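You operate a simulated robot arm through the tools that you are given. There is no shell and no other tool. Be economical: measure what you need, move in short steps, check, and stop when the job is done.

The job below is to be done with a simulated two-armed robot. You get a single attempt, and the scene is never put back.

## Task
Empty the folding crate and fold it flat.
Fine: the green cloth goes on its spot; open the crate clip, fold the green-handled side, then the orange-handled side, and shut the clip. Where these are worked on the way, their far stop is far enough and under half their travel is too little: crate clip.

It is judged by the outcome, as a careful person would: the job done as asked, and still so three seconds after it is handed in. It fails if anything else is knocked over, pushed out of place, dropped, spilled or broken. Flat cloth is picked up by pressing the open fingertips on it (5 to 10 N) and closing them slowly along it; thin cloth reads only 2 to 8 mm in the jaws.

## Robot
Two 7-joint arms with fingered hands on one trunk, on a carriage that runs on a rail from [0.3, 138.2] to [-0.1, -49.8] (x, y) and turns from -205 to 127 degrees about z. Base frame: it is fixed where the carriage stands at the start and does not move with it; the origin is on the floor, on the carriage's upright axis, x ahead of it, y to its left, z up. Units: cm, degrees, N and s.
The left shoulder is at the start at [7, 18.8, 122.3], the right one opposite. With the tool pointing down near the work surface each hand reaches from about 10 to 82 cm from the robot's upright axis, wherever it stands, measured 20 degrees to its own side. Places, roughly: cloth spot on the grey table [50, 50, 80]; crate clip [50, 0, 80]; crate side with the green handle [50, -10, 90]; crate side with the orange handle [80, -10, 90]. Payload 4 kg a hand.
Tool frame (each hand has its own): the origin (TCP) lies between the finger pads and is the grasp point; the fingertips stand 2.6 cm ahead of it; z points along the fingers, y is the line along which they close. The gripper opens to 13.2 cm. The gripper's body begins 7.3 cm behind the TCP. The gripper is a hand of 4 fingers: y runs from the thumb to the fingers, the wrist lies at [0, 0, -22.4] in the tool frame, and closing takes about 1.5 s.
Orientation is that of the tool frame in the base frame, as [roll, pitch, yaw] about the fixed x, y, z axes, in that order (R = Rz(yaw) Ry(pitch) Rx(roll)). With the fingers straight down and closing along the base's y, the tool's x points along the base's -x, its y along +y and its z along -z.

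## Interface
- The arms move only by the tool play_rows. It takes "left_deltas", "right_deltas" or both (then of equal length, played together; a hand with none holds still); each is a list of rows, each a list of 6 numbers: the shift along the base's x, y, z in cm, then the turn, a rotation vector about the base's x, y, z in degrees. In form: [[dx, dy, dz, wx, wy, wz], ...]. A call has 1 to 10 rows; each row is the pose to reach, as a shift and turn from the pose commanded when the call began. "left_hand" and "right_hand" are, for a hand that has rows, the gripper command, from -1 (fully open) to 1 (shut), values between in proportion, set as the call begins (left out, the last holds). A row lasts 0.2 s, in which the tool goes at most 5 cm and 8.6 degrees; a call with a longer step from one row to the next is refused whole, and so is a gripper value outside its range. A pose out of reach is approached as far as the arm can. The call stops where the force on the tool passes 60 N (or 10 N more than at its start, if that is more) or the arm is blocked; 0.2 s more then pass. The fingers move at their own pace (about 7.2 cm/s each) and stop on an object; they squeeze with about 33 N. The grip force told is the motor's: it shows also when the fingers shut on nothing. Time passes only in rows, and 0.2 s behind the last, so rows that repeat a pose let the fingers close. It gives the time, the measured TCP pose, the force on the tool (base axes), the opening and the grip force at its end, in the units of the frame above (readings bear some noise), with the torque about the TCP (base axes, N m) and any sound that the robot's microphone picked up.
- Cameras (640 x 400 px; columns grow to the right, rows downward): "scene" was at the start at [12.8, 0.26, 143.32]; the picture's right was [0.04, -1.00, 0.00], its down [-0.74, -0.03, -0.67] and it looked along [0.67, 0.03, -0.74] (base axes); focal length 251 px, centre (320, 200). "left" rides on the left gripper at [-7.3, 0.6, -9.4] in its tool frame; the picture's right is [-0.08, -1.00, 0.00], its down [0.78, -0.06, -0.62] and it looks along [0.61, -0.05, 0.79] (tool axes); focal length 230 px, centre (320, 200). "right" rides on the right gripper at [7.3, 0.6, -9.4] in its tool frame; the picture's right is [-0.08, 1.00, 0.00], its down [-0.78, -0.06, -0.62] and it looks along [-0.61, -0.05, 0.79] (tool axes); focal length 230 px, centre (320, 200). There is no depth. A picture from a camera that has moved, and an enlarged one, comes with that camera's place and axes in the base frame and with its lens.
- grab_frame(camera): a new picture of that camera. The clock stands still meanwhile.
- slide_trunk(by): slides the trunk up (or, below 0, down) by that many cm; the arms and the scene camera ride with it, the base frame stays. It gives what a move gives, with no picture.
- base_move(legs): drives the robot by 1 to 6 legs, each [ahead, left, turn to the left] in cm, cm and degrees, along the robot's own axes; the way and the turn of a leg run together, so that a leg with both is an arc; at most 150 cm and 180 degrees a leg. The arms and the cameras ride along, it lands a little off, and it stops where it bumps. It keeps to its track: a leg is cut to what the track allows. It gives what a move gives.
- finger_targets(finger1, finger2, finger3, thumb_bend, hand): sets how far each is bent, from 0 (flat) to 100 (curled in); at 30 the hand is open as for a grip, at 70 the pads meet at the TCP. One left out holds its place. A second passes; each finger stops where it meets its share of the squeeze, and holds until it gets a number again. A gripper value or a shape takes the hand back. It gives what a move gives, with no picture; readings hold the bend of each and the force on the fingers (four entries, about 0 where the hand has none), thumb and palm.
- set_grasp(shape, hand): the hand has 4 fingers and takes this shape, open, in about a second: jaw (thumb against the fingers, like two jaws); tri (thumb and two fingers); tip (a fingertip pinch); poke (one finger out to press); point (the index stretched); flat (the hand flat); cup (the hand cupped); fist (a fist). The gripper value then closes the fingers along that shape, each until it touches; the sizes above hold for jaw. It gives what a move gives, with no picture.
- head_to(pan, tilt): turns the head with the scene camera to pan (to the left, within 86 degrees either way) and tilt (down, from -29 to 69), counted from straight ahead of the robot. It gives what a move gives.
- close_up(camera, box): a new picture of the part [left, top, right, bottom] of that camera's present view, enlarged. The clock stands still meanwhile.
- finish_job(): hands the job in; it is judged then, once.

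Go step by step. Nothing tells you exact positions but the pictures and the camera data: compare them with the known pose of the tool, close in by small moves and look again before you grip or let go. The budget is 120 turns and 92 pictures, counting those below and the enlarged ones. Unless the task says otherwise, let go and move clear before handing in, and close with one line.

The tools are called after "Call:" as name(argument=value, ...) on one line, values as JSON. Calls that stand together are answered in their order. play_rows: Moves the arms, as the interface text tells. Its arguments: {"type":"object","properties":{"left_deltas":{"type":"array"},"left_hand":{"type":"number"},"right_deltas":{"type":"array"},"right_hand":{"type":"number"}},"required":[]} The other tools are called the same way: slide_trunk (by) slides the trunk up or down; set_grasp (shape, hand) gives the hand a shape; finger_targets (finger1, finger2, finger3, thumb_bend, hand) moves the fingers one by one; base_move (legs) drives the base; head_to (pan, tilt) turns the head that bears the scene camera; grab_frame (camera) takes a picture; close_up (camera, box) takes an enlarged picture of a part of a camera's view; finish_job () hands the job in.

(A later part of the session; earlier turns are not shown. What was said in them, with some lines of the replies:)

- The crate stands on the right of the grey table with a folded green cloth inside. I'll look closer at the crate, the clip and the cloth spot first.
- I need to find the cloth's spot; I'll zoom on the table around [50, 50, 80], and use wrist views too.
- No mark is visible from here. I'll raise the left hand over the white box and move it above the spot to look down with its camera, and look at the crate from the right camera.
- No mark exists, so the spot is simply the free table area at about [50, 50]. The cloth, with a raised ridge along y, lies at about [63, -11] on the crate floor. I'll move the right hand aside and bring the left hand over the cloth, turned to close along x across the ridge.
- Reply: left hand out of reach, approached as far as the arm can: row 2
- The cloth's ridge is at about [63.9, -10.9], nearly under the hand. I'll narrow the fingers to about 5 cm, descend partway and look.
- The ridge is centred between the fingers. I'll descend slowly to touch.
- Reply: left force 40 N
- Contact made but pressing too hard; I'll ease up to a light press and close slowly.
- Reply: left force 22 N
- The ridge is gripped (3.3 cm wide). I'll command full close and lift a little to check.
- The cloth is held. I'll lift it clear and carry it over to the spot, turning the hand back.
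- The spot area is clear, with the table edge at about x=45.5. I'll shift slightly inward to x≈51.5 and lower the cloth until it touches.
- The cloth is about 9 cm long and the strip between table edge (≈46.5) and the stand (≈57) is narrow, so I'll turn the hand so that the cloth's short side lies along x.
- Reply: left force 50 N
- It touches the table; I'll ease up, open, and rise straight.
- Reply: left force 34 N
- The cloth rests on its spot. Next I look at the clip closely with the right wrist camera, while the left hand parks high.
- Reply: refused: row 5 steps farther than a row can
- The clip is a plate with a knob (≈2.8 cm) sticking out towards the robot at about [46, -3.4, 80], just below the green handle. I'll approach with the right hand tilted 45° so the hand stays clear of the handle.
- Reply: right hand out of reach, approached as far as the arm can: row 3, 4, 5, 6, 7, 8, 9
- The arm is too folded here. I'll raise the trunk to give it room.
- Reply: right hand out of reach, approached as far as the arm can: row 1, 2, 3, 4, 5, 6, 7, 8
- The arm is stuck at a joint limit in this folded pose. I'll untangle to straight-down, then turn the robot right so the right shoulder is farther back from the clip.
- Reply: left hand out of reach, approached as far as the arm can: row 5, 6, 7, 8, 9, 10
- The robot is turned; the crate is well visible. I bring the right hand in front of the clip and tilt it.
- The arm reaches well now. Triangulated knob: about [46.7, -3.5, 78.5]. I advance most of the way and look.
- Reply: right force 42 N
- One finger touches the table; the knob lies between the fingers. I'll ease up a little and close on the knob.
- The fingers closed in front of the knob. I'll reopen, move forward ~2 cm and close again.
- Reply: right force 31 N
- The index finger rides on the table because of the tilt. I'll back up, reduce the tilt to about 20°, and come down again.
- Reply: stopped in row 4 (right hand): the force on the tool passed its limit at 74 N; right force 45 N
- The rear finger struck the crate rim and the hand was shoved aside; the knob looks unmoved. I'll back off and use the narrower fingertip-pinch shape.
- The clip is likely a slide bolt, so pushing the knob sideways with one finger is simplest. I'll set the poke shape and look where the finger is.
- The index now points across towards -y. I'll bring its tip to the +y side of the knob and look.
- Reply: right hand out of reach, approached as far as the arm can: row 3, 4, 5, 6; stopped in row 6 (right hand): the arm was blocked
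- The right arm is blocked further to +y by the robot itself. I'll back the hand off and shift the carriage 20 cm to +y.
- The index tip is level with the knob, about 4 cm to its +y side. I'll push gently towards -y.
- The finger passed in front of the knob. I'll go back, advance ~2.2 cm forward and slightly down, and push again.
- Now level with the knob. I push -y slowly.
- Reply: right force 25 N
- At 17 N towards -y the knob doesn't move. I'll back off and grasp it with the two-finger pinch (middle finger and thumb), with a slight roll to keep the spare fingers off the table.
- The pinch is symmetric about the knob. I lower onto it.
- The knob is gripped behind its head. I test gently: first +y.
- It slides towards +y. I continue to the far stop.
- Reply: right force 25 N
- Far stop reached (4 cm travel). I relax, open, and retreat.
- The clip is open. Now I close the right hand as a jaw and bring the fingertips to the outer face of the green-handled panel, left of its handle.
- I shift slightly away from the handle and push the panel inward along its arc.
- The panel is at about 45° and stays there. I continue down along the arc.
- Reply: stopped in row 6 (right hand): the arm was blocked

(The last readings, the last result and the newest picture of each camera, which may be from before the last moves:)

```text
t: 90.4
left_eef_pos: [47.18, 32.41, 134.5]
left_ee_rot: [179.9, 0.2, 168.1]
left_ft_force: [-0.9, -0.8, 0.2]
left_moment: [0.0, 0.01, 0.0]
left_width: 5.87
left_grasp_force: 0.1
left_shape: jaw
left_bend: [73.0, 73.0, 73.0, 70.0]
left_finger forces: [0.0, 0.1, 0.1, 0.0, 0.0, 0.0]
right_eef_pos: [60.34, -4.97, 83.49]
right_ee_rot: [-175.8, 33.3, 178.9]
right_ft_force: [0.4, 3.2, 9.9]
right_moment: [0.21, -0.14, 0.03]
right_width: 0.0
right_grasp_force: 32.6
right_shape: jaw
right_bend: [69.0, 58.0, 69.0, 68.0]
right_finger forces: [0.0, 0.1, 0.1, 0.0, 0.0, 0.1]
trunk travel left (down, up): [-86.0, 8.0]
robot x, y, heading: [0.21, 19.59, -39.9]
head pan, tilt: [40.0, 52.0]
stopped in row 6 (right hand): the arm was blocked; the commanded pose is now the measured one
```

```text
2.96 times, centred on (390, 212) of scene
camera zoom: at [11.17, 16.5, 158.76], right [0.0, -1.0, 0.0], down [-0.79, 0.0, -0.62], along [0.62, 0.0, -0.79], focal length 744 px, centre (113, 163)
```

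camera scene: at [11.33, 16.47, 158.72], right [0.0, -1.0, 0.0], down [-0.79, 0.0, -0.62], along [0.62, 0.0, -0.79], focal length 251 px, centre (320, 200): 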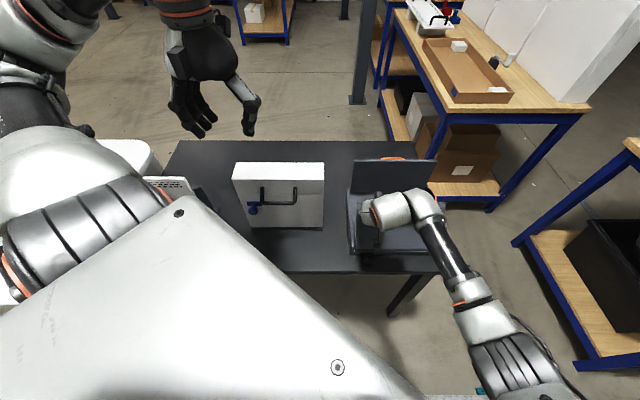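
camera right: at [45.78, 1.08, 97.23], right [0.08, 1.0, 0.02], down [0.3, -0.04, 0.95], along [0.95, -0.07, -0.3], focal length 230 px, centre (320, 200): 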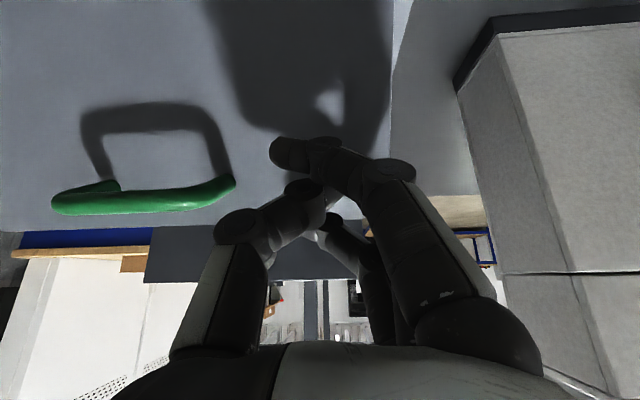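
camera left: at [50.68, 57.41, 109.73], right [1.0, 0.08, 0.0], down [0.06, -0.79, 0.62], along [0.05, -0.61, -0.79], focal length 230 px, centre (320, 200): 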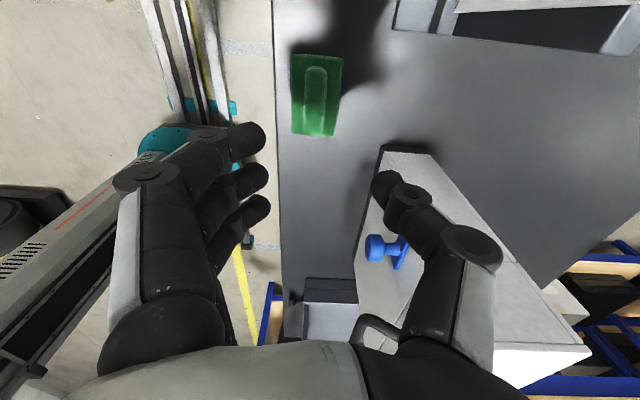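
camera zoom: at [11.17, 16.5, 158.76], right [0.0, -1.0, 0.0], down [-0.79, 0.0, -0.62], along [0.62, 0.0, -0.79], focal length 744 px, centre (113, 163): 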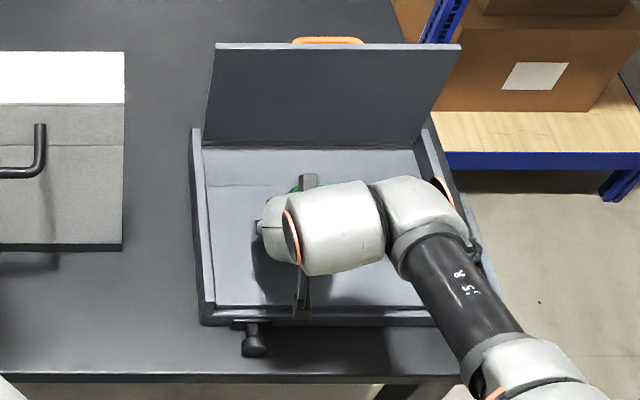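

The green panel lies flat. I lift the hand clear.

Call:
play_rows(right_deltas=[[0, 1, 1, 0, 0, 0], [-0.5, 2, 3, 0, 0, 0], [-1, 3, 6.5, 0, 0, 0], [-1, 3, 11, 0, 0, 0], [-1, 3, 15.5, 0, 0, 0], [-1, 3, 20, 0, 0, 0], [-1, 3, 24, 0, 0, 0], [-1, 3, 28, 0, 0, 0]])

Call:
close_up(camera="scene", box=[320, 125, 460, 280])

Call:
grab_frame(camera="right")

```text
t: 92.2
left_eef_pos: [47.19, 32.42, 134.44]
left_ee_rot: [180.0, 0.0, 168.1]
left_ft_force: [-0.5, -0.1, -0.1]
left_moment: [0.0, 0.04, -0.02]
left_width: 5.88
left_grasp_force: 0.0
left_shape: jaw
left_bend: [73.0, 73.0, 73.0, 70.0]
left_finger forces: [0.0, 0.0, 0.0, 0.0, 0.1, 0.1]
right_eef_pos: [59.25, -1.49, 111.56]
right_ee_rot: [-176.2, 33.2, 178.8]
right_ft_force: [0.6, -1.1, -0.3]
right_moment: [-0.03, 0.02, 0.0]
right_width: 0.01
right_grasp_force: 32.9
right_shape: jaw
right_bend: [69.0, 58.0, 69.0, 68.0]
right_finger forces: [0.0, 0.1, 0.1, 0.0, 0.0, 0.0]
trunk travel left (down, up): [-86.0, 8.0]
robot x, y, heading: [0.35, 19.44, -40.0]
head pan, tilt: [40.0, 52.0]
```

```text
2.58 times, centred on (390, 202) of scene
camera zoom: at [11.24, 16.49, 158.72], right [0.0, -1.0, 0.0], down [-0.79, 0.0, -0.62], along [0.62, 0.0, -0.79], focal length 648 px, centre (139, 194)
```

zoom: 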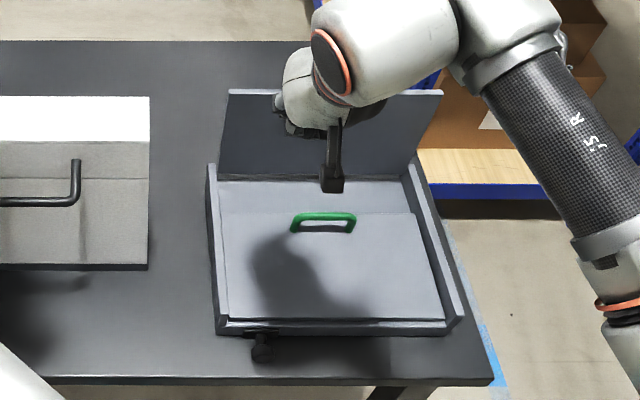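

```text
16 pictures are left
camera right: at [48.07, -0.12, 115.38], right [0.12, 0.99, -0.01], down [0.32, -0.02, 0.95], along [0.94, -0.12, -0.32], focal length 230 px, centre (320, 200)
```

right: 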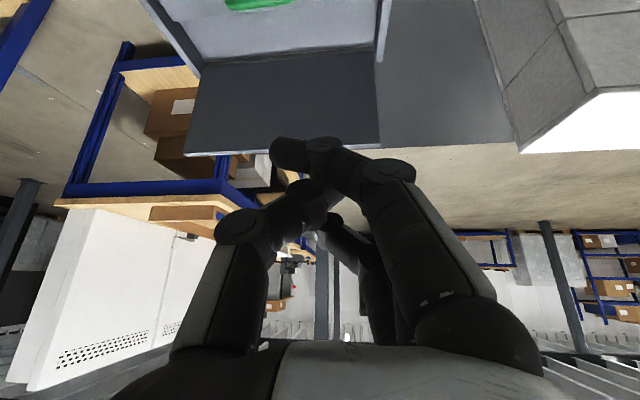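

The green side is folded. For the orange side I need to reach behind the rear panel, so I raise the right hand, and turn the robot left to bring the right shoulder forward.

Call:
play_rows(right_deltas=[[0, 0, 4, 0, 6, 0], [0, 0, 8, 0, 12, 0], [-2, 0, 11, 0, 18, 0], [-4, 0, 13, 0, 24, 0], [-6, 0, 13, 0, 30, 0], [-8, 0, 13, -2, 33, 0]])

Call:
base_move(legs=[[0, 0, 65]])

Call:
head_to(pan=-40, tilt=52)

Call:
grab_frame(camera="scene")

```text
t: 93.6
left_eef_pos: [47.15, 32.33, 134.57]
left_ee_rot: [180.0, 0.0, 168.1]
left_ft_force: [0.6, -0.1, -0.8]
left_moment: [0.0, 0.01, 0.0]
left_width: 5.88
left_grasp_force: 0.2
left_shape: jaw
left_bend: [73.0, 73.0, 73.0, 70.0]
left_finger forces: [0.0, 0.0, 0.0, 0.0, 0.1, 0.1]
right_eef_pos: [51.12, -1.31, 124.41]
right_ee_rot: [-173.7, 0.1, 179.8]
right_ft_force: [-0.8, -0.1, 0.0]
right_moment: [0.0, 0.02, 0.02]
right_width: 0.0
right_grasp_force: 32.6
right_shape: jaw
right_bend: [69.0, 58.0, 69.0, 68.0]
right_finger forces: [0.1, 0.1, 0.1, 0.0, 0.0, 0.1]
trunk travel left (down, up): [-86.0, 8.0]
robot x, y, heading: [0.24, 19.94, -39.9]
head pan, tilt: [40.0, 52.0]
```

```text
t: 96.8
left_eef_pos: [8.64, 67.75, 134.5]
left_ee_rot: [-179.9, 0.0, -126.9]
left_ft_force: [-0.2, 0.1, -1.3]
left_moment: [0.02, 0.0, 0.0]
left_width: 5.87
left_grasp_force: 0.0
left_shape: jaw
left_bend: [73.0, 73.0, 73.0, 70.0]
left_finger forces: [0.0, 0.1, 0.1, 0.1, 0.1, 0.1]
right_eef_pos: [40.8, 57.13, 124.35]
right_ee_rot: [-173.7, 0.3, -115.3]
right_ft_force: [0.0, -0.4, 1.1]
right_moment: [-0.04, 0.01, 0.0]
right_width: 0.0
right_grasp_force: 33.1
right_shape: jaw
right_bend: [69.0, 58.0, 69.0, 68.0]
right_finger forces: [0.0, 0.0, 0.1, 0.1, 0.0, 0.0]
trunk travel left (down, up): [-86.0, 8.0]
robot x, y, heading: [0.04, 19.74, 25.2]
head pan, tilt: [40.0, 52.0]
```

```text
t: 98.3
left_eef_pos: [8.57, 67.85, 134.49]
left_ee_rot: [180.0, -0.1, -126.9]
left_ft_force: [0.5, -1.0, 0.2]
left_moment: [-0.01, -0.06, -0.01]
left_width: 5.89
left_grasp_force: 0.0
left_shape: jaw
left_bend: [73.0, 73.0, 73.0, 70.0]
left_finger forces: [0.1, 0.0, 0.0, 0.0, 0.0, 0.1]
right_eef_pos: [40.67, 57.14, 124.23]
right_ee_rot: [-173.6, 0.2, -115.3]
right_ft_force: [0.0, -0.3, -0.8]
right_moment: [0.0, 0.01, 0.02]
right_width: 0.0
right_grasp_force: 33.6
right_shape: jaw
right_bend: [69.0, 58.0, 69.0, 68.0]
right_finger forces: [0.1, 0.0, 0.0, 0.0, 0.1, 0.0]
trunk travel left (down, up): [-86.0, 8.0]
robot x, y, heading: [0.1, 19.46, 25.2]
head pan, tilt: [-40.0, 52.0]
```

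```text
15 pictures are left
camera scene: at [11.73, 19.85, 158.73], right [-0.26, -0.97, 0.0], down [-0.76, 0.2, -0.62], along [0.59, -0.16, -0.79], focal length 251 px, centre (320, 200)
```

scene: 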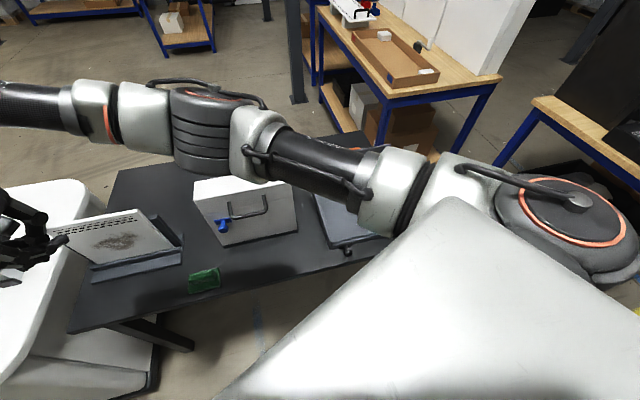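

I bring the right hand over to behind the orange panel, staying high.

Call:
play_rows(right_deltas=[[2, -4, 0, 0, 0, -6], [4, -8, 0, 0, 0, -12], [6, -12, 0, 0, 0, -18], [8, -16, 0, 0, 0, -24], [10, -20, 0, 0, 0, -30], [12, -24, 0, 0, 0, -36], [14, -28, 0, 0, 0, -42], [16, -32, 0, 0, 0, -48], [18, -36, 0, 0, 0, -54], [20, -40, 0, 0, 0, -60]])

Call:
play_rows(right_deltas=[[3, -3, 0, 0, 0, -4], [6, -6, 0, 0, 0, -5], [9, -9, 0, 0, 0, -5], [12, -12, 0, 0, 0, -5], [15, -15, 0, 0, 0, -5], [18, -17, 0, 0, 0, -5], [19.5, -17.5, 0, 0, 0, -5], [19.5, -17.5, 0, 0, 0, -5]])

Call:
grab_frame(camera="scene")

Call:
grab_frame(camera="right")

```text
t: 100.5
left_eef_pos: [8.61, 67.64, 134.53]
left_ee_rot: [179.9, 0.1, -127.0]
left_ft_force: [-0.5, -0.5, -0.6]
left_moment: [0.07, 0.02, 0.01]
left_width: 5.88
left_grasp_force: 0.1
left_shape: jaw
left_bend: [73.0, 73.0, 73.0, 70.0]
left_finger forces: [0.0, 0.1, 0.1, 0.1, 0.0, 0.0]
right_eef_pos: [60.66, 17.15, 124.41]
right_ee_rot: [-173.7, 0.1, -175.4]
right_ft_force: [-0.1, 0.1, -0.4]
right_moment: [0.01, -0.05, -0.01]
right_width: 0.0
right_grasp_force: 33.4
right_shape: jaw
right_bend: [69.0, 58.0, 69.0, 68.0]
right_finger forces: [0.0, 0.0, 0.1, 0.0, 0.0, 0.0]
trunk travel left (down, up): [-86.0, 8.0]
robot x, y, heading: [-0.05, 19.46, 24.9]
head pan, tilt: [-40.0, 52.0]
```

```text
t: 102.3
left_eef_pos: [8.53, 67.79, 134.36]
left_ee_rot: [180.0, 0.0, -126.9]
left_ft_force: [-0.2, 0.2, -0.3]
left_moment: [0.01, -0.04, 0.02]
left_width: 5.88
left_grasp_force: 0.1
left_shape: jaw
left_bend: [73.0, 73.0, 73.0, 70.0]
left_finger forces: [0.0, 0.0, 0.0, 0.1, 0.0, 0.1]
right_eef_pos: [80.47, -0.5, 124.35]
right_ee_rot: [-173.5, 0.1, 179.7]
right_ft_force: [0.0, 0.3, 0.6]
right_moment: [-0.04, -0.02, -0.02]
right_width: 0.0
right_grasp_force: 33.1
right_shape: jaw
right_bend: [69.0, 58.0, 69.0, 68.0]
right_finger forces: [0.0, 0.0, 0.0, 0.0, 0.0, 0.0]
trunk travel left (down, up): [-86.0, 8.0]
robot x, y, heading: [-0.22, 19.59, 25.1]
head pan, tilt: [-40.0, 52.0]
```

```text
14 pictures are left
camera scene: at [11.69, 19.79, 158.73], right [-0.26, -0.97, 0.0], down [-0.76, 0.2, -0.62], along [0.6, -0.16, -0.79], focal length 251 px, centre (320, 200)
```

scene: 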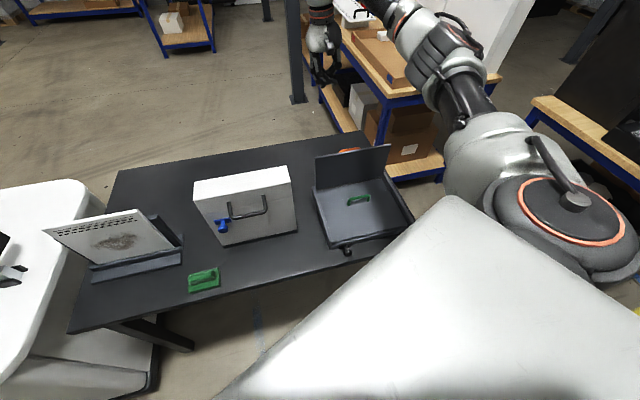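

```text
13 pictures are left
camera right: at [73.1, 1.14, 133.44], right [0.08, 0.99, -0.11], down [0.78, 0.0, 0.62], along [0.62, -0.14, -0.78], focal length 230 px, centre (320, 200)
```

right: 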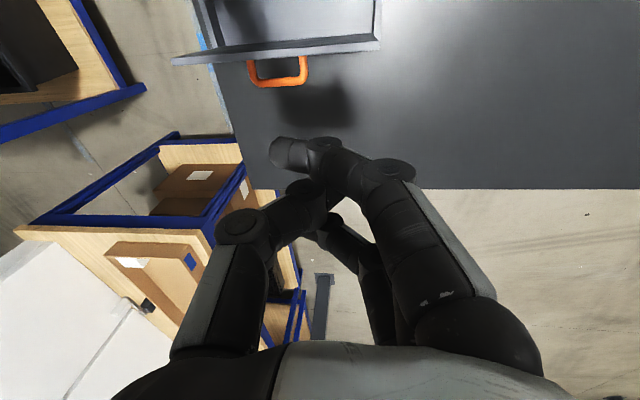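

The hand is just behind the orange panel (top edge at x≈75.5). I descend behind it, left of its handle.

Call:
play_rows(right_deltas=[[0.5, 1, -4, 3, 0, 0], [0.5, 1, -8, 6, 0, 0], [0.5, 1, -12, 6, 0, 0], [0.5, 1, -16, 6, 0, 0], [0.5, 1, -20, 6, 0, 0], [0.5, 1, -24, 6, 0, 0], [0.5, 1, -28.5, 6, 0, 0], [0.5, 1, -28.5, 6, 0, 0]])

Call:
close_up(camera="scene", box=[280, 100, 440, 260])

```text
t: 104.2
left_eef_pos: [8.53, 67.76, 134.37]
left_ee_rot: [-180.0, 0.1, -127.0]
left_ft_force: [0.2, 0.2, -0.9]
left_moment: [-0.03, 0.0, -0.01]
left_width: 5.88
left_grasp_force: 0.0
left_shape: jaw
left_bend: [73.0, 73.0, 73.0, 70.0]
left_finger forces: [0.1, 0.1, 0.1, 0.0, 0.1, 0.0]
right_eef_pos: [80.76, 0.43, 95.9]
right_ee_rot: [-179.6, 0.2, 179.8]
right_ft_force: [-1.3, 0.7, -0.3]
right_moment: [0.03, 0.03, 0.0]
right_width: 0.03
right_grasp_force: 33.1
right_shape: jaw
right_bend: [69.0, 58.0, 69.0, 68.0]
right_finger forces: [0.1, 0.1, 0.0, 0.0, 0.0, 0.1]
trunk travel left (down, up): [-86.0, 8.0]
robot x, y, heading: [-0.15, 20.09, 25.0]
head pan, tilt: [-40.0, 52.0]
```

```text
2.50 times, centred on (360, 180) of scene
camera zoom: at [11.68, 19.82, 158.73], right [-0.26, -0.97, 0.0], down [-0.76, 0.2, -0.62], along [0.6, -0.16, -0.79], focal length 628 px, centre (220, 250)
```

zoom: 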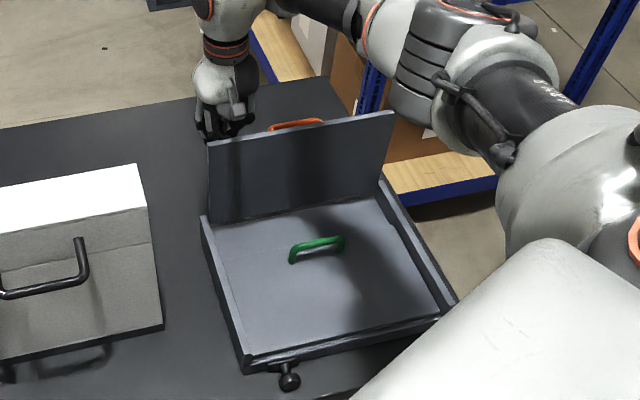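

Call:
play_rows(right_deltas=[[-2, 0, 0, 0, 0, 0], [-4, 0, -0.2, 0, 0, 0], [-6, 0, -0.7, 0, 0, 0], [-8, 0, -1.6, 0, 0, 0], [-9.6, 0, -2.6, 0, 0, 0]])

Call:
close_up(camera="scene", box=[280, 100, 440, 260])

```text
t: 105.3
left_eef_pos: [8.53, 67.82, 134.47]
left_ee_rot: [180.0, 0.0, -126.9]
left_ft_force: [0.4, 1.1, -0.5]
left_moment: [-0.01, 0.0, -0.01]
left_width: 5.9
left_grasp_force: 0.0
left_shape: jaw
left_bend: [73.0, 73.0, 73.0, 70.0]
left_finger forces: [0.0, 0.0, 0.0, 0.0, 0.1, 0.0]
right_eef_pos: [71.02, 0.79, 93.39]
right_ee_rot: [-179.5, 0.1, 179.7]
right_ft_force: [1.0, -0.1, -0.3]
right_moment: [0.02, -0.01, -0.01]
right_width: 0.0
right_grasp_force: 33.1
right_shape: jaw
right_bend: [69.0, 58.0, 69.0, 68.0]
right_finger forces: [0.0, 0.1, 0.0, 0.0, 0.0, 0.1]
trunk travel left (down, up): [-86.0, 8.0]
robot x, y, heading: [0.14, 19.69, 25.3]
head pan, tilt: [-40.0, 52.0]
```

```text
2.50 times, centred on (360, 180) of scene
camera zoom: at [11.68, 19.8, 158.73], right [-0.26, -0.97, 0.0], down [-0.76, 0.2, -0.62], along [0.6, -0.16, -0.79], focal length 628 px, centre (220, 250)
```

zoom: 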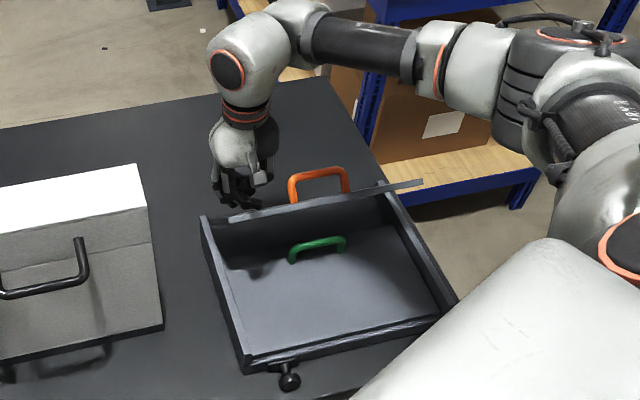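

The orange panel is following. I continue down the arc.

Call:
play_rows(right_deltas=[[-1.3, 0, -1.4, 0, 0, 0], [-2.3, 0, -3.1, 0, 0, 0], [-3, 0, -4.6, 0, 0, 0], [-3.5, 0, -6, 0, 0, 0], [-3.8, 0, -7, 0, 0, 0]])

Call:
close_up(camera="scene", box=[280, 100, 440, 260])

```text
t: 106.5
left_eef_pos: [8.48, 67.82, 134.52]
left_ee_rot: [-180.0, 0.1, -126.9]
left_ft_force: [-0.3, 0.3, 0.3]
left_moment: [-0.03, 0.0, 0.0]
left_width: 5.87
left_grasp_force: 0.0
left_shape: jaw
left_bend: [73.0, 73.0, 73.0, 70.0]
left_finger forces: [0.1, 0.0, 0.0, 0.0, 0.0, 0.0]
right_eef_pos: [67.43, 0.64, 86.2]
right_ee_rot: [-179.6, 0.1, 179.7]
right_ft_force: [0.1, 1.1, 0.1]
right_moment: [0.0, -0.04, -0.01]
right_width: 0.01
right_grasp_force: 33.3
right_shape: jaw
right_bend: [70.0, 58.0, 69.0, 68.0]
right_finger forces: [0.0, 0.0, 0.0, 0.0, 0.0, 0.0]
trunk travel left (down, up): [-86.0, 8.0]
robot x, y, heading: [0.37, 19.81, 25.0]
head pan, tilt: [-40.0, 52.0]
```

```text
2.50 times, centred on (360, 180) of scene
camera zoom: at [11.73, 19.83, 158.73], right [-0.26, -0.97, 0.0], down [-0.76, 0.2, -0.62], along [0.59, -0.16, -0.79], focal length 628 px, centre (220, 250)
```

zoom: 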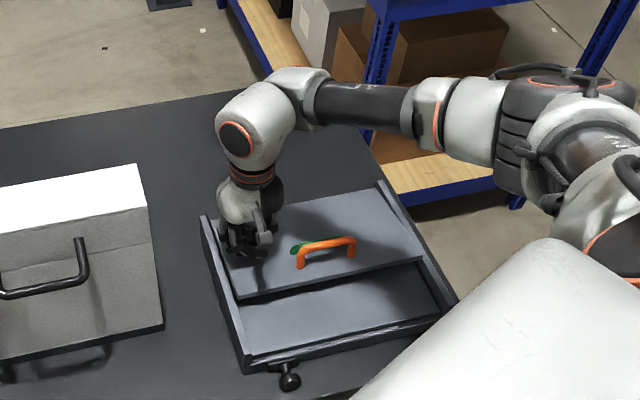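

Nearly flat; I press it the rest of the way gently.

Call:
play_rows(right_deltas=[[-0.2, 0, -0.6, 0, 0, 0], [-0.3, 0, -1.2, 0, 0, 0], [-0.3, 0, -1.6, 0, 0, 0], [-0.3, 0, -1.9, 0, 0, 0]])

Call:
close_up(camera="scene", box=[280, 100, 440, 260])

```text
t: 107.5
left_eef_pos: [8.03, 67.96, 134.59]
left_ee_rot: [-179.7, 0.0, -126.9]
left_ft_force: [0.3, 0.1, 0.4]
left_moment: [0.0, -0.01, 0.04]
left_width: 5.88
left_grasp_force: 0.1
left_shape: jaw
left_bend: [73.0, 73.0, 73.0, 70.0]
left_finger forces: [0.0, 0.0, 0.0, 0.0, 0.0, 0.0]
right_eef_pos: [67.04, 0.76, 84.82]
right_ee_rot: [-179.7, 0.7, 179.5]
right_ft_force: [7.4, -5.1, 43.3]
right_moment: [0.42, -0.07, -0.07]
right_width: 0.0
right_grasp_force: 33.0
right_shape: jaw
right_bend: [70.0, 64.0, 69.0, 69.0]
right_finger forces: [0.2, 81.1, 0.0, 0.0, 0.0, 0.0]
trunk travel left (down, up): [-86.0, 8.0]
robot x, y, heading: [0.09, 19.95, 25.3]
head pan, tilt: [-40.0, 52.0]
```

```text
2.50 times, centred on (360, 180) of scene
camera zoom: at [11.1, 19.94, 158.84], right [-0.26, -0.97, 0.0], down [-0.76, 0.2, -0.62], along [0.6, -0.16, -0.79], focal length 628 px, centre (220, 250)
```

zoom: 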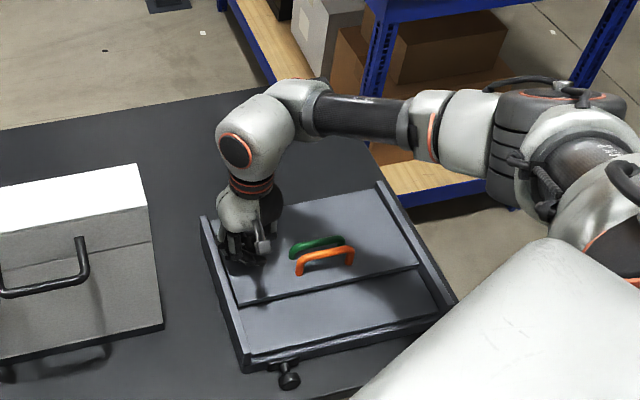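

Both sides are folded flat. I raise the hand, turn the robot back right, and return to the clip.

Call:
play_rows(right_deltas=[[0, 0, 2, 0, 0, 0], [0, 0, 6, 0, 0, 0], [-2, 0, 10.5, 0, 0, 0], [-4, 0, 15, 0, 0, 0], [-6, 0, 19.5, 0, 0, 0], [-8, 0, 24, 0, 0, 0], [-10, 0, 28, 0, 0, 0], [-12, 0, 32, 0, 0, 0], [-14, 0, 36, 0, 0, 0], [-17, 0, 38, 0, 0, 0]])

Call:
base_move(legs=[[0, 0, -65]])

Call:
head_to(pan=40, tilt=52)

Call:
set_grasp(hand="right", shape="tip")

```text
t: 109.8
left_eef_pos: [8.46, 67.88, 134.42]
left_ee_rot: [-180.0, 0.2, -126.8]
left_ft_force: [-0.1, -0.4, 0.0]
left_moment: [0.0, -0.01, 0.01]
left_width: 5.85
left_grasp_force: 0.1
left_shape: jaw
left_bend: [73.0, 73.0, 73.0, 70.0]
left_finger forces: [0.0, 0.0, 0.1, 0.1, 0.1, 0.0]
right_eef_pos: [50.22, 0.7, 122.38]
right_ee_rot: [-179.5, 0.2, 179.7]
right_ft_force: [0.2, -0.2, 0.1]
right_moment: [-0.02, 0.0, -0.01]
right_width: 0.02
right_grasp_force: 32.8
right_shape: jaw
right_bend: [69.0, 59.0, 69.0, 69.0]
right_finger forces: [0.0, 0.1, 0.0, 0.1, 0.0, 0.0]
trunk travel left (down, up): [-86.0, 8.0]
robot x, y, heading: [0.16, 19.83, 25.1]
head pan, tilt: [-40.0, 52.0]
```

```text
t: 113.0
left_eef_pos: [47.3, 32.54, 134.43]
left_ee_rot: [180.0, 0.0, 168.3]
left_ft_force: [0.0, -0.2, 0.3]
left_moment: [-0.03, -0.01, 0.03]
left_width: 5.88
left_grasp_force: 0.0
left_shape: jaw
left_bend: [73.0, 73.0, 73.0, 70.0]
left_finger forces: [0.1, 0.0, 0.0, 0.1, 0.1, 0.0]
right_eef_pos: [4.19, -33.8, 122.3]
right_ee_rot: [-179.6, 0.1, 115.0]
right_ft_force: [0.9, -0.2, -0.4]
right_moment: [0.0, 0.02, -0.01]
right_width: 0.0
right_grasp_force: 32.2
right_shape: jaw
right_bend: [69.0, 59.0, 69.0, 69.0]
right_finger forces: [0.0, 0.0, 0.0, 0.0, 0.0, 0.0]
trunk travel left (down, up): [-86.0, 8.0]
robot x, y, heading: [0.3, 19.74, -39.6]
head pan, tilt: [-40.0, 52.0]
```

```text
t: 114.5
left_eef_pos: [47.13, 32.41, 134.4]
left_ee_rot: [-179.9, 0.0, 168.3]
left_ft_force: [0.6, 0.1, -1.1]
left_moment: [-0.01, 0.02, 0.01]
left_width: 5.87
left_grasp_force: 0.1
left_shape: jaw
left_bend: [73.0, 73.0, 73.0, 70.0]
left_finger forces: [0.0, 0.1, 0.0, 0.1, 0.0, 0.0]
right_eef_pos: [4.26, -33.84, 122.32]
right_ee_rot: [-179.7, 0.1, 114.9]
right_ft_force: [-0.2, 0.2, -0.7]
right_moment: [0.01, 0.02, -0.02]
right_width: 0.03
right_grasp_force: 33.0
right_shape: jaw
right_bend: [69.0, 59.0, 69.0, 69.0]
right_finger forces: [0.1, 0.0, 0.0, 0.0, 0.0, 0.1]
trunk travel left (down, up): [-86.0, 8.0]
robot x, y, heading: [0.2, 19.72, -39.6]
head pan, tilt: [40.0, 52.0]
```

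```text
t: 115.4
left_eef_pos: [47.22, 32.49, 134.47]
left_ee_rot: [179.9, 0.1, 168.3]
left_ft_force: [-1.1, 0.8, -1.1]
left_moment: [-0.02, -0.01, 0.0]
left_width: 5.88
left_grasp_force: 0.0
left_shape: jaw
left_bend: [73.0, 73.0, 73.0, 70.0]
left_finger forces: [0.0, 0.1, 0.0, 0.1, 0.0, 0.0]
right_eef_pos: [4.16, -33.76, 122.3]
right_ee_rot: [-179.6, 0.1, 114.9]
right_ft_force: [0.3, 0.6, 1.2]
right_moment: [0.0, -0.01, 0.01]
right_width: 13.19
right_grasp_force: 0.1
right_shape: tip
right_bend: [0.0, 30.0, 0.0, 30.0]
right_finger forces: [0.0, 0.1, 0.0, 0.0, 0.0, 0.1]
trunk travel left (down, up): [-86.0, 8.0]
robot x, y, heading: [0.43, 19.69, -39.6]
head pan, tilt: [40.0, 52.0]
```

Call:
play_rows(right_deltas=[[3.3, 3.3, -1, 0, 0, 6.5], [6.6, 6.6, -2, 0, 0, 13], [9.9, 9.9, -3, 0, 0, 19.5], [13.2, 13.2, -4, 0, 0, 26], [16.5, 16.5, -5, 0, 0, 32.5], [19.8, 19.8, -6, 0, 0, 39], [23.1, 23.1, -7, 0, 0, 45.5], [26.4, 26.4, -8, 0, 0, 52], [29.7, 29.7, -9, 0, 0, 58.5], [33, 33, -10, 0, 0, 65]], right_hand=0.2)

Call:
play_rows(right_deltas=[[0, 0.3, -1, 0, -7, 0], [0.5, 0.6, -2, 0, -14, 0], [1, 0.9, -4, 0, -21, 0], [1.5, 1.2, -7, 0, -28, 0], [2, 1.3, -11, 0, -34, 0], [2, 1.3, -14, 3, -34, 0], [2, 1.3, -14, 6, -34, 0]])

Call:
grab_frame(camera="right")

```text
t: 117.6
left_eef_pos: [47.29, 32.65, 134.39]
left_ee_rot: [-179.9, -0.2, 168.3]
left_ft_force: [0.7, -0.5, -0.1]
left_moment: [0.01, 0.02, 0.01]
left_width: 5.86
left_grasp_force: 0.1
left_shape: jaw
left_bend: [73.0, 73.0, 73.0, 70.0]
left_finger forces: [0.0, 0.1, 0.0, 0.0, 0.0, 0.0]
right_eef_pos: [37.14, -0.49, 111.99]
right_ee_rot: [-179.5, 0.0, 180.0]
right_ft_force: [0.4, 0.5, 0.2]
right_moment: [-0.01, 0.05, -0.02]
right_width: 5.33
right_grasp_force: 0.0
right_shape: tip
right_bend: [0.0, 73.0, 0.0, 70.0]
right_finger forces: [0.0, 0.1, 0.0, 0.1, 0.1, 0.0]
trunk travel left (down, up): [-86.0, 8.0]
robot x, y, heading: [0.07, 19.57, -39.6]
head pan, tilt: [40.0, 52.0]
```

```text
t: 119.2
left_eef_pos: [47.2, 32.54, 134.46]
left_ee_rot: [180.0, 0.0, 168.3]
left_ft_force: [-1.0, 0.5, -0.7]
left_moment: [0.0, 0.02, 0.02]
left_width: 5.91
left_grasp_force: 0.2
left_shape: jaw
left_bend: [73.0, 73.0, 73.0, 70.0]
left_finger forces: [0.0, 0.1, 0.1, 0.0, 0.0, 0.0]
right_eef_pos: [39.2, 0.52, 98.25]
right_ee_rot: [173.4, 34.0, 177.7]
right_ft_force: [0.6, 0.1, -0.5]
right_moment: [0.0, 0.02, -0.03]
right_width: 5.34
right_grasp_force: 0.1
right_shape: tip
right_bend: [0.0, 73.0, 0.0, 70.0]
right_finger forces: [0.1, 0.0, 0.0, 0.0, 0.0, 0.0]
trunk travel left (down, up): [-86.0, 8.0]
robot x, y, heading: [-0.2, 19.73, -39.7]
head pan, tilt: [40.0, 52.0]
```

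```text
8 pictures are left
camera right: at [27.97, 0.42, 101.82], right [0.04, 0.99, 0.14], down [0.31, -0.14, 0.94], along [0.95, 0.0, -0.31], focal length 230 px, centre (320, 200)
```

right: 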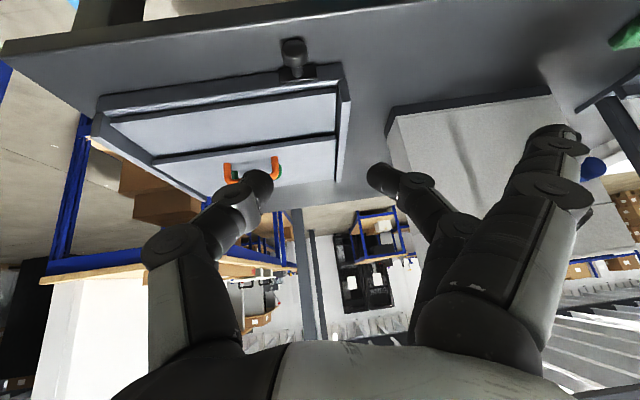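

The orange and green panels are flat. I descend to the knob with the same pinch as before.

Call:
play_rows(right_deltas=[[1, -0.1, -3, 0, 0, 0], [2.2, -0.2, -6, 0, 0, 0], [3.5, -0.2, -9, 0, 0, 0], [5, -0.2, -12, 0, 0, 0], [6.7, -0.2, -14.6, 0, 0, 0], [6.7, -0.2, -14.6, 0, 0, 0]])

Call:
grab_frame(camera="right")

```text
t: 120.6
left_eef_pos: [47.18, 32.43, 134.37]
left_ee_rot: [-180.0, 0.0, 168.3]
left_ft_force: [0.2, 0.4, 1.2]
left_moment: [0.02, 0.0, 0.01]
left_width: 5.89
left_grasp_force: 0.2
left_shape: jaw
left_bend: [73.0, 73.0, 73.0, 70.0]
left_finger forces: [0.0, 0.0, 0.1, 0.0, 0.0, 0.0]
right_eef_pos: [45.89, 0.13, 83.55]
right_ee_rot: [173.5, 34.2, 177.8]
right_ft_force: [0.9, -0.4, 0.7]
right_moment: [0.01, -0.03, 0.01]
right_width: 5.32
right_grasp_force: 0.0
right_shape: tip
right_bend: [0.0, 73.0, 0.0, 70.0]
right_finger forces: [0.0, 0.0, 0.0, 0.0, 0.1, 0.0]
trunk travel left (down, up): [-86.0, 8.0]
robot x, y, heading: [0.27, 19.58, -39.5]
head pan, tilt: [40.0, 52.0]
```

```text
7 pictures are left
camera right: at [34.48, 0.12, 87.23], right [0.04, 0.99, 0.14], down [0.31, -0.14, 0.94], along [0.95, 0.0, -0.31], focal length 230 px, centre (320, 200)
```

right: 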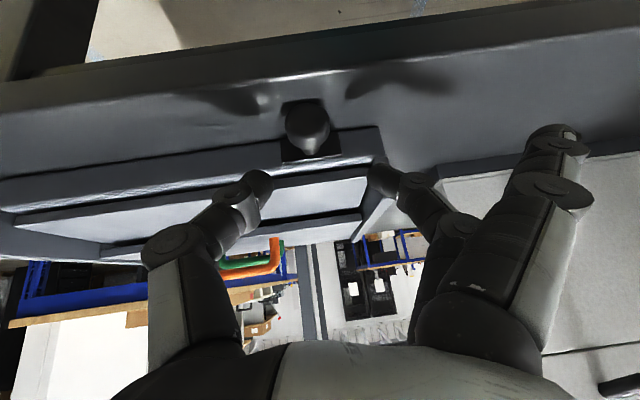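

Call:
play_rows(right_deltas=[[0.2, -0.3, -1, 0, 0, 0], [0.5, -0.3, -2.2, 0, 0, 0], [0.8, -0.3, -3.2, 0, 0, 0], [1.2, -0.3, -4.1, 0, 0, 0], [1.2, -0.3, -4.1, 0, 0, 0]])

Call:
play_rows(right_deltas=[[0, 0, 0, 0, 0, 0], [0, 0, 0, 0, 0, 0], [0, 0, 0, 0, 0, 0], [0, 0, 0, 0, 0, 0]], right_hand=1)

```text
t: 121.8
left_eef_pos: [47.1, 32.44, 134.36]
left_ee_rot: [-179.9, 0.0, 168.4]
left_ft_force: [0.0, 0.3, 0.2]
left_moment: [-0.01, 0.04, -0.05]
left_width: 5.88
left_grasp_force: 0.0
left_shape: jaw
left_bend: [73.0, 73.0, 73.0, 70.0]
left_finger forces: [0.1, 0.1, 0.0, 0.1, 0.0, 0.0]
right_eef_pos: [47.2, -0.03, 79.59]
right_ee_rot: [173.5, 34.0, 177.7]
right_ft_force: [0.0, 0.2, 0.6]
right_moment: [0.0, 0.01, 0.0]
right_width: 5.35
right_grasp_force: 0.1
right_shape: tip
right_bend: [0.0, 73.0, 0.0, 70.0]
right_finger forces: [0.0, 0.0, 0.0, 0.0, 0.1, 0.1]
trunk travel left (down, up): [-86.0, 8.0]
robot x, y, heading: [0.14, 19.66, -39.8]
head pan, tilt: [40.0, 52.0]
```

```text
t: 122.8
left_eef_pos: [47.2, 32.54, 134.45]
left_ee_rot: [180.0, 0.0, 168.3]
left_ft_force: [0.2, 0.4, -1.4]
left_moment: [0.0, 0.01, -0.04]
left_width: 5.86
left_grasp_force: 0.1
left_shape: jaw
left_bend: [73.0, 73.0, 73.0, 70.0]
left_finger forces: [0.0, 0.0, 0.0, 0.0, 0.1, 0.1]
right_eef_pos: [47.23, 0.11, 79.58]
right_ee_rot: [173.5, 34.1, 177.8]
right_ft_force: [3.8, 0.1, 1.9]
right_moment: [-0.05, -0.07, -0.01]
right_width: 1.77
right_grasp_force: 33.1
right_shape: tip
right_bend: [25.0, 72.0, 25.0, 70.0]
right_finger forces: [0.0, 28.4, 0.0, 0.0, 27.7, 0.0]
trunk travel left (down, up): [-86.0, 8.0]
robot x, y, heading: [0.24, 19.55, -39.8]
head pan, tilt: [40.0, 52.0]
```

The knob is gripped again (1.8 cm, on the stem as before). I slide it back towards -y to its stop.

Call:
play_rows(right_deltas=[[0, -0.5, 0, 0, 0, 0], [0, -1.0, 0, 0, 0, 0], [0, -1.5, 0, 0, 0, 0], [0, -2.0, 0, 0, 0, 0], [0, -2.5, 0, 0, 0, 0], [0, -3.0, 0, 0, 0, 0], [0, -3.4, 0, 0, 0, 0]])

Call:
play_rows(right_deltas=[[0, -0.3, 0, 0, 0, 0], [0, -0.6, 0, 0, 0, 0], [0, -0.9, 0, 0, 0, 0]])

```text
t: 124.4
left_eef_pos: [47.32, 32.45, 134.5]
left_ee_rot: [-179.9, 0.0, 168.3]
left_ft_force: [0.5, 0.6, 0.3]
left_moment: [-0.02, 0.0, -0.02]
left_width: 5.88
left_grasp_force: 0.1
left_shape: jaw
left_bend: [73.0, 73.0, 73.0, 70.0]
left_finger forces: [0.0, 0.0, 0.0, 0.0, 0.0, 0.1]
right_eef_pos: [47.16, -3.45, 79.62]
right_ee_rot: [173.6, 34.2, 177.7]
right_ft_force: [9.6, -1.4, 4.4]
right_moment: [-0.08, -0.16, -0.03]
right_width: 1.69
right_grasp_force: 32.8
right_shape: tip
right_bend: [26.0, 72.0, 26.0, 70.0]
right_finger forces: [0.1, 30.8, 0.0, 0.0, 31.6, 0.0]
trunk travel left (down, up): [-86.0, 8.0]
robot x, y, heading: [0.11, 19.66, -39.7]
head pan, tilt: [40.0, 52.0]
```

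```text
t: 125.2
left_eef_pos: [47.27, 32.71, 134.4]
left_ee_rot: [-179.9, 0.0, 168.2]
left_ft_force: [-0.8, -0.5, -0.1]
left_moment: [0.0, 0.03, 0.04]
left_width: 5.9
left_grasp_force: 0.0
left_shape: jaw
left_bend: [73.0, 73.0, 73.0, 70.0]
left_finger forces: [0.0, 0.0, 0.0, 0.0, 0.0, 0.1]
right_eef_pos: [47.19, -4.02, 79.62]
right_ee_rot: [173.5, 34.0, 178.0]
right_ft_force: [10.1, 16.6, 1.8]
right_moment: [0.38, -0.15, 0.2]
right_width: 1.63
right_grasp_force: 32.7
right_shape: tip
right_bend: [26.0, 72.0, 26.0, 70.0]
right_finger forces: [0.0, 38.7, 0.0, 0.0, 18.9, 0.0]
trunk travel left (down, up): [-86.0, 8.0]
robot x, y, heading: [-0.13, 19.56, -39.8]
head pan, tilt: [40.0, 52.0]
```

The clip is at its closed stop. I relax, release and retreat.

Call:
play_rows(right_deltas=[[0, 0.4, 0, 0, 0, 0], [0, 0.4, 0, 0, 0, 0]])

Call:
play_rows(right_deltas=[[0, 0, 0, 0, 0, 0], [0, 0, 0, 0, 0, 0], [0, 0, 0, 0, 0, 0], [-1, 0, 1.5, 0, 0, 0], [-3, 0, 4.5, 0, 0, 0], [-5, 0, 8, 0, 0, 0], [-7, 0, 12, 0, 0, 0], [-9, -2, 16, 0, 0, 0], [-11, -4, 20, 0, 0, 0]], right_hand=0.2)

Call:
close_up(camera="right", box=[160, 0, 480, 200])

Call:
grab_frame(camera="scene")

```text
t: 125.8
left_eef_pos: [47.35, 32.71, 134.4]
left_ee_rot: [-180.0, 0.0, 168.3]
left_ft_force: [0.9, -0.7, 0.0]
left_moment: [-0.01, -0.02, -0.02]
left_width: 5.89
left_grasp_force: 0.0
left_shape: jaw
left_bend: [73.0, 73.0, 73.0, 70.0]
left_finger forces: [0.0, 0.0, 0.0, 0.0, 0.0, 0.0]
right_eef_pos: [47.15, -3.83, 79.63]
right_ee_rot: [173.6, 34.0, 177.7]
right_ft_force: [10.4, 7.7, 2.5]
right_moment: [0.18, -0.16, 0.11]
right_width: 1.63
right_grasp_force: 33.0
right_shape: tip
right_bend: [26.0, 72.0, 26.0, 70.0]
right_finger forces: [0.1, 34.6, 0.1, 0.0, 24.9, 0.0]
trunk travel left (down, up): [-86.0, 8.0]
robot x, y, heading: [0.11, 19.86, -39.8]
head pan, tilt: [40.0, 52.0]
```

```text
t: 127.8
left_eef_pos: [47.15, 32.34, 134.44]
left_ee_rot: [180.0, 0.0, 168.3]
left_ft_force: [1.2, 0.7, -0.3]
left_moment: [0.01, -0.01, -0.01]
left_width: 5.88
left_grasp_force: 0.0
left_shape: jaw
left_bend: [73.0, 73.0, 73.0, 70.0]
left_finger forces: [0.1, 0.0, 0.1, 0.0, 0.1, 0.0]
right_eef_pos: [35.99, -7.95, 99.46]
right_ee_rot: [173.6, 34.1, 177.8]
right_ft_force: [-0.1, -0.1, 0.6]
right_moment: [-0.02, -0.01, 0.0]
right_width: 5.22
right_grasp_force: 0.0
right_shape: tip
right_bend: [0.0, 73.0, 0.0, 70.0]
right_finger forces: [0.1, 0.0, 0.0, 0.0, 0.0, 0.0]
trunk travel left (down, up): [-86.0, 8.0]
robot x, y, heading: [-0.11, 19.41, -39.8]
head pan, tilt: [40.0, 52.0]
```

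```text
2.00 times, centred on (320, 100) of right
camera zoom: at [24.6, -7.96, 103.17], right [0.04, 0.99, 0.14], down [0.31, -0.14, 0.94], along [0.95, 0.0, -0.31], focal length 460 px, centre (320, 400)
```

zoom: 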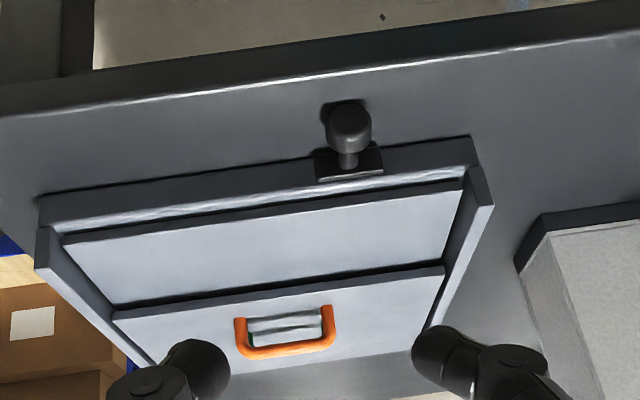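

```text
5 pictures are left
camera scene: at [11.26, 16.43, 158.72], right [0.0, -1.0, 0.0], down [-0.79, 0.0, -0.62], along [0.62, 0.0, -0.79], focal length 251 px, centre (320, 200)
```

scene: 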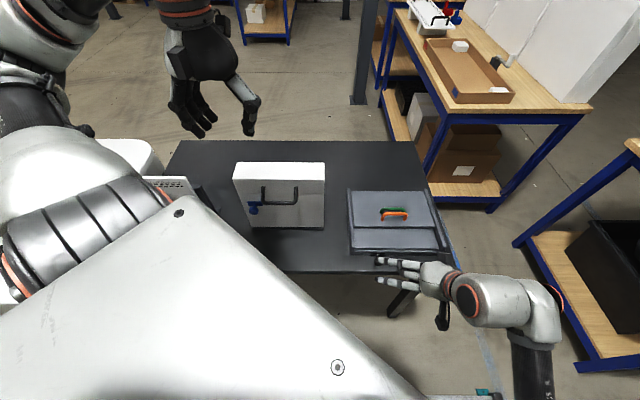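

The crate is folded flat, both handles lie down, the clip is back at its closed stop, the cloth is on the table and both hands are clear. I hand the job in.

Call:
finish_job()

```text
The job is handed in.
```

The crate is empty and folded flat: green side first, then orange, with the clip opened to its far stop beforehand and shut again after. I found no mark for the cloth's spot, so I laid the cloth on the bare grey table at about [51, 50], going by the rough position given.
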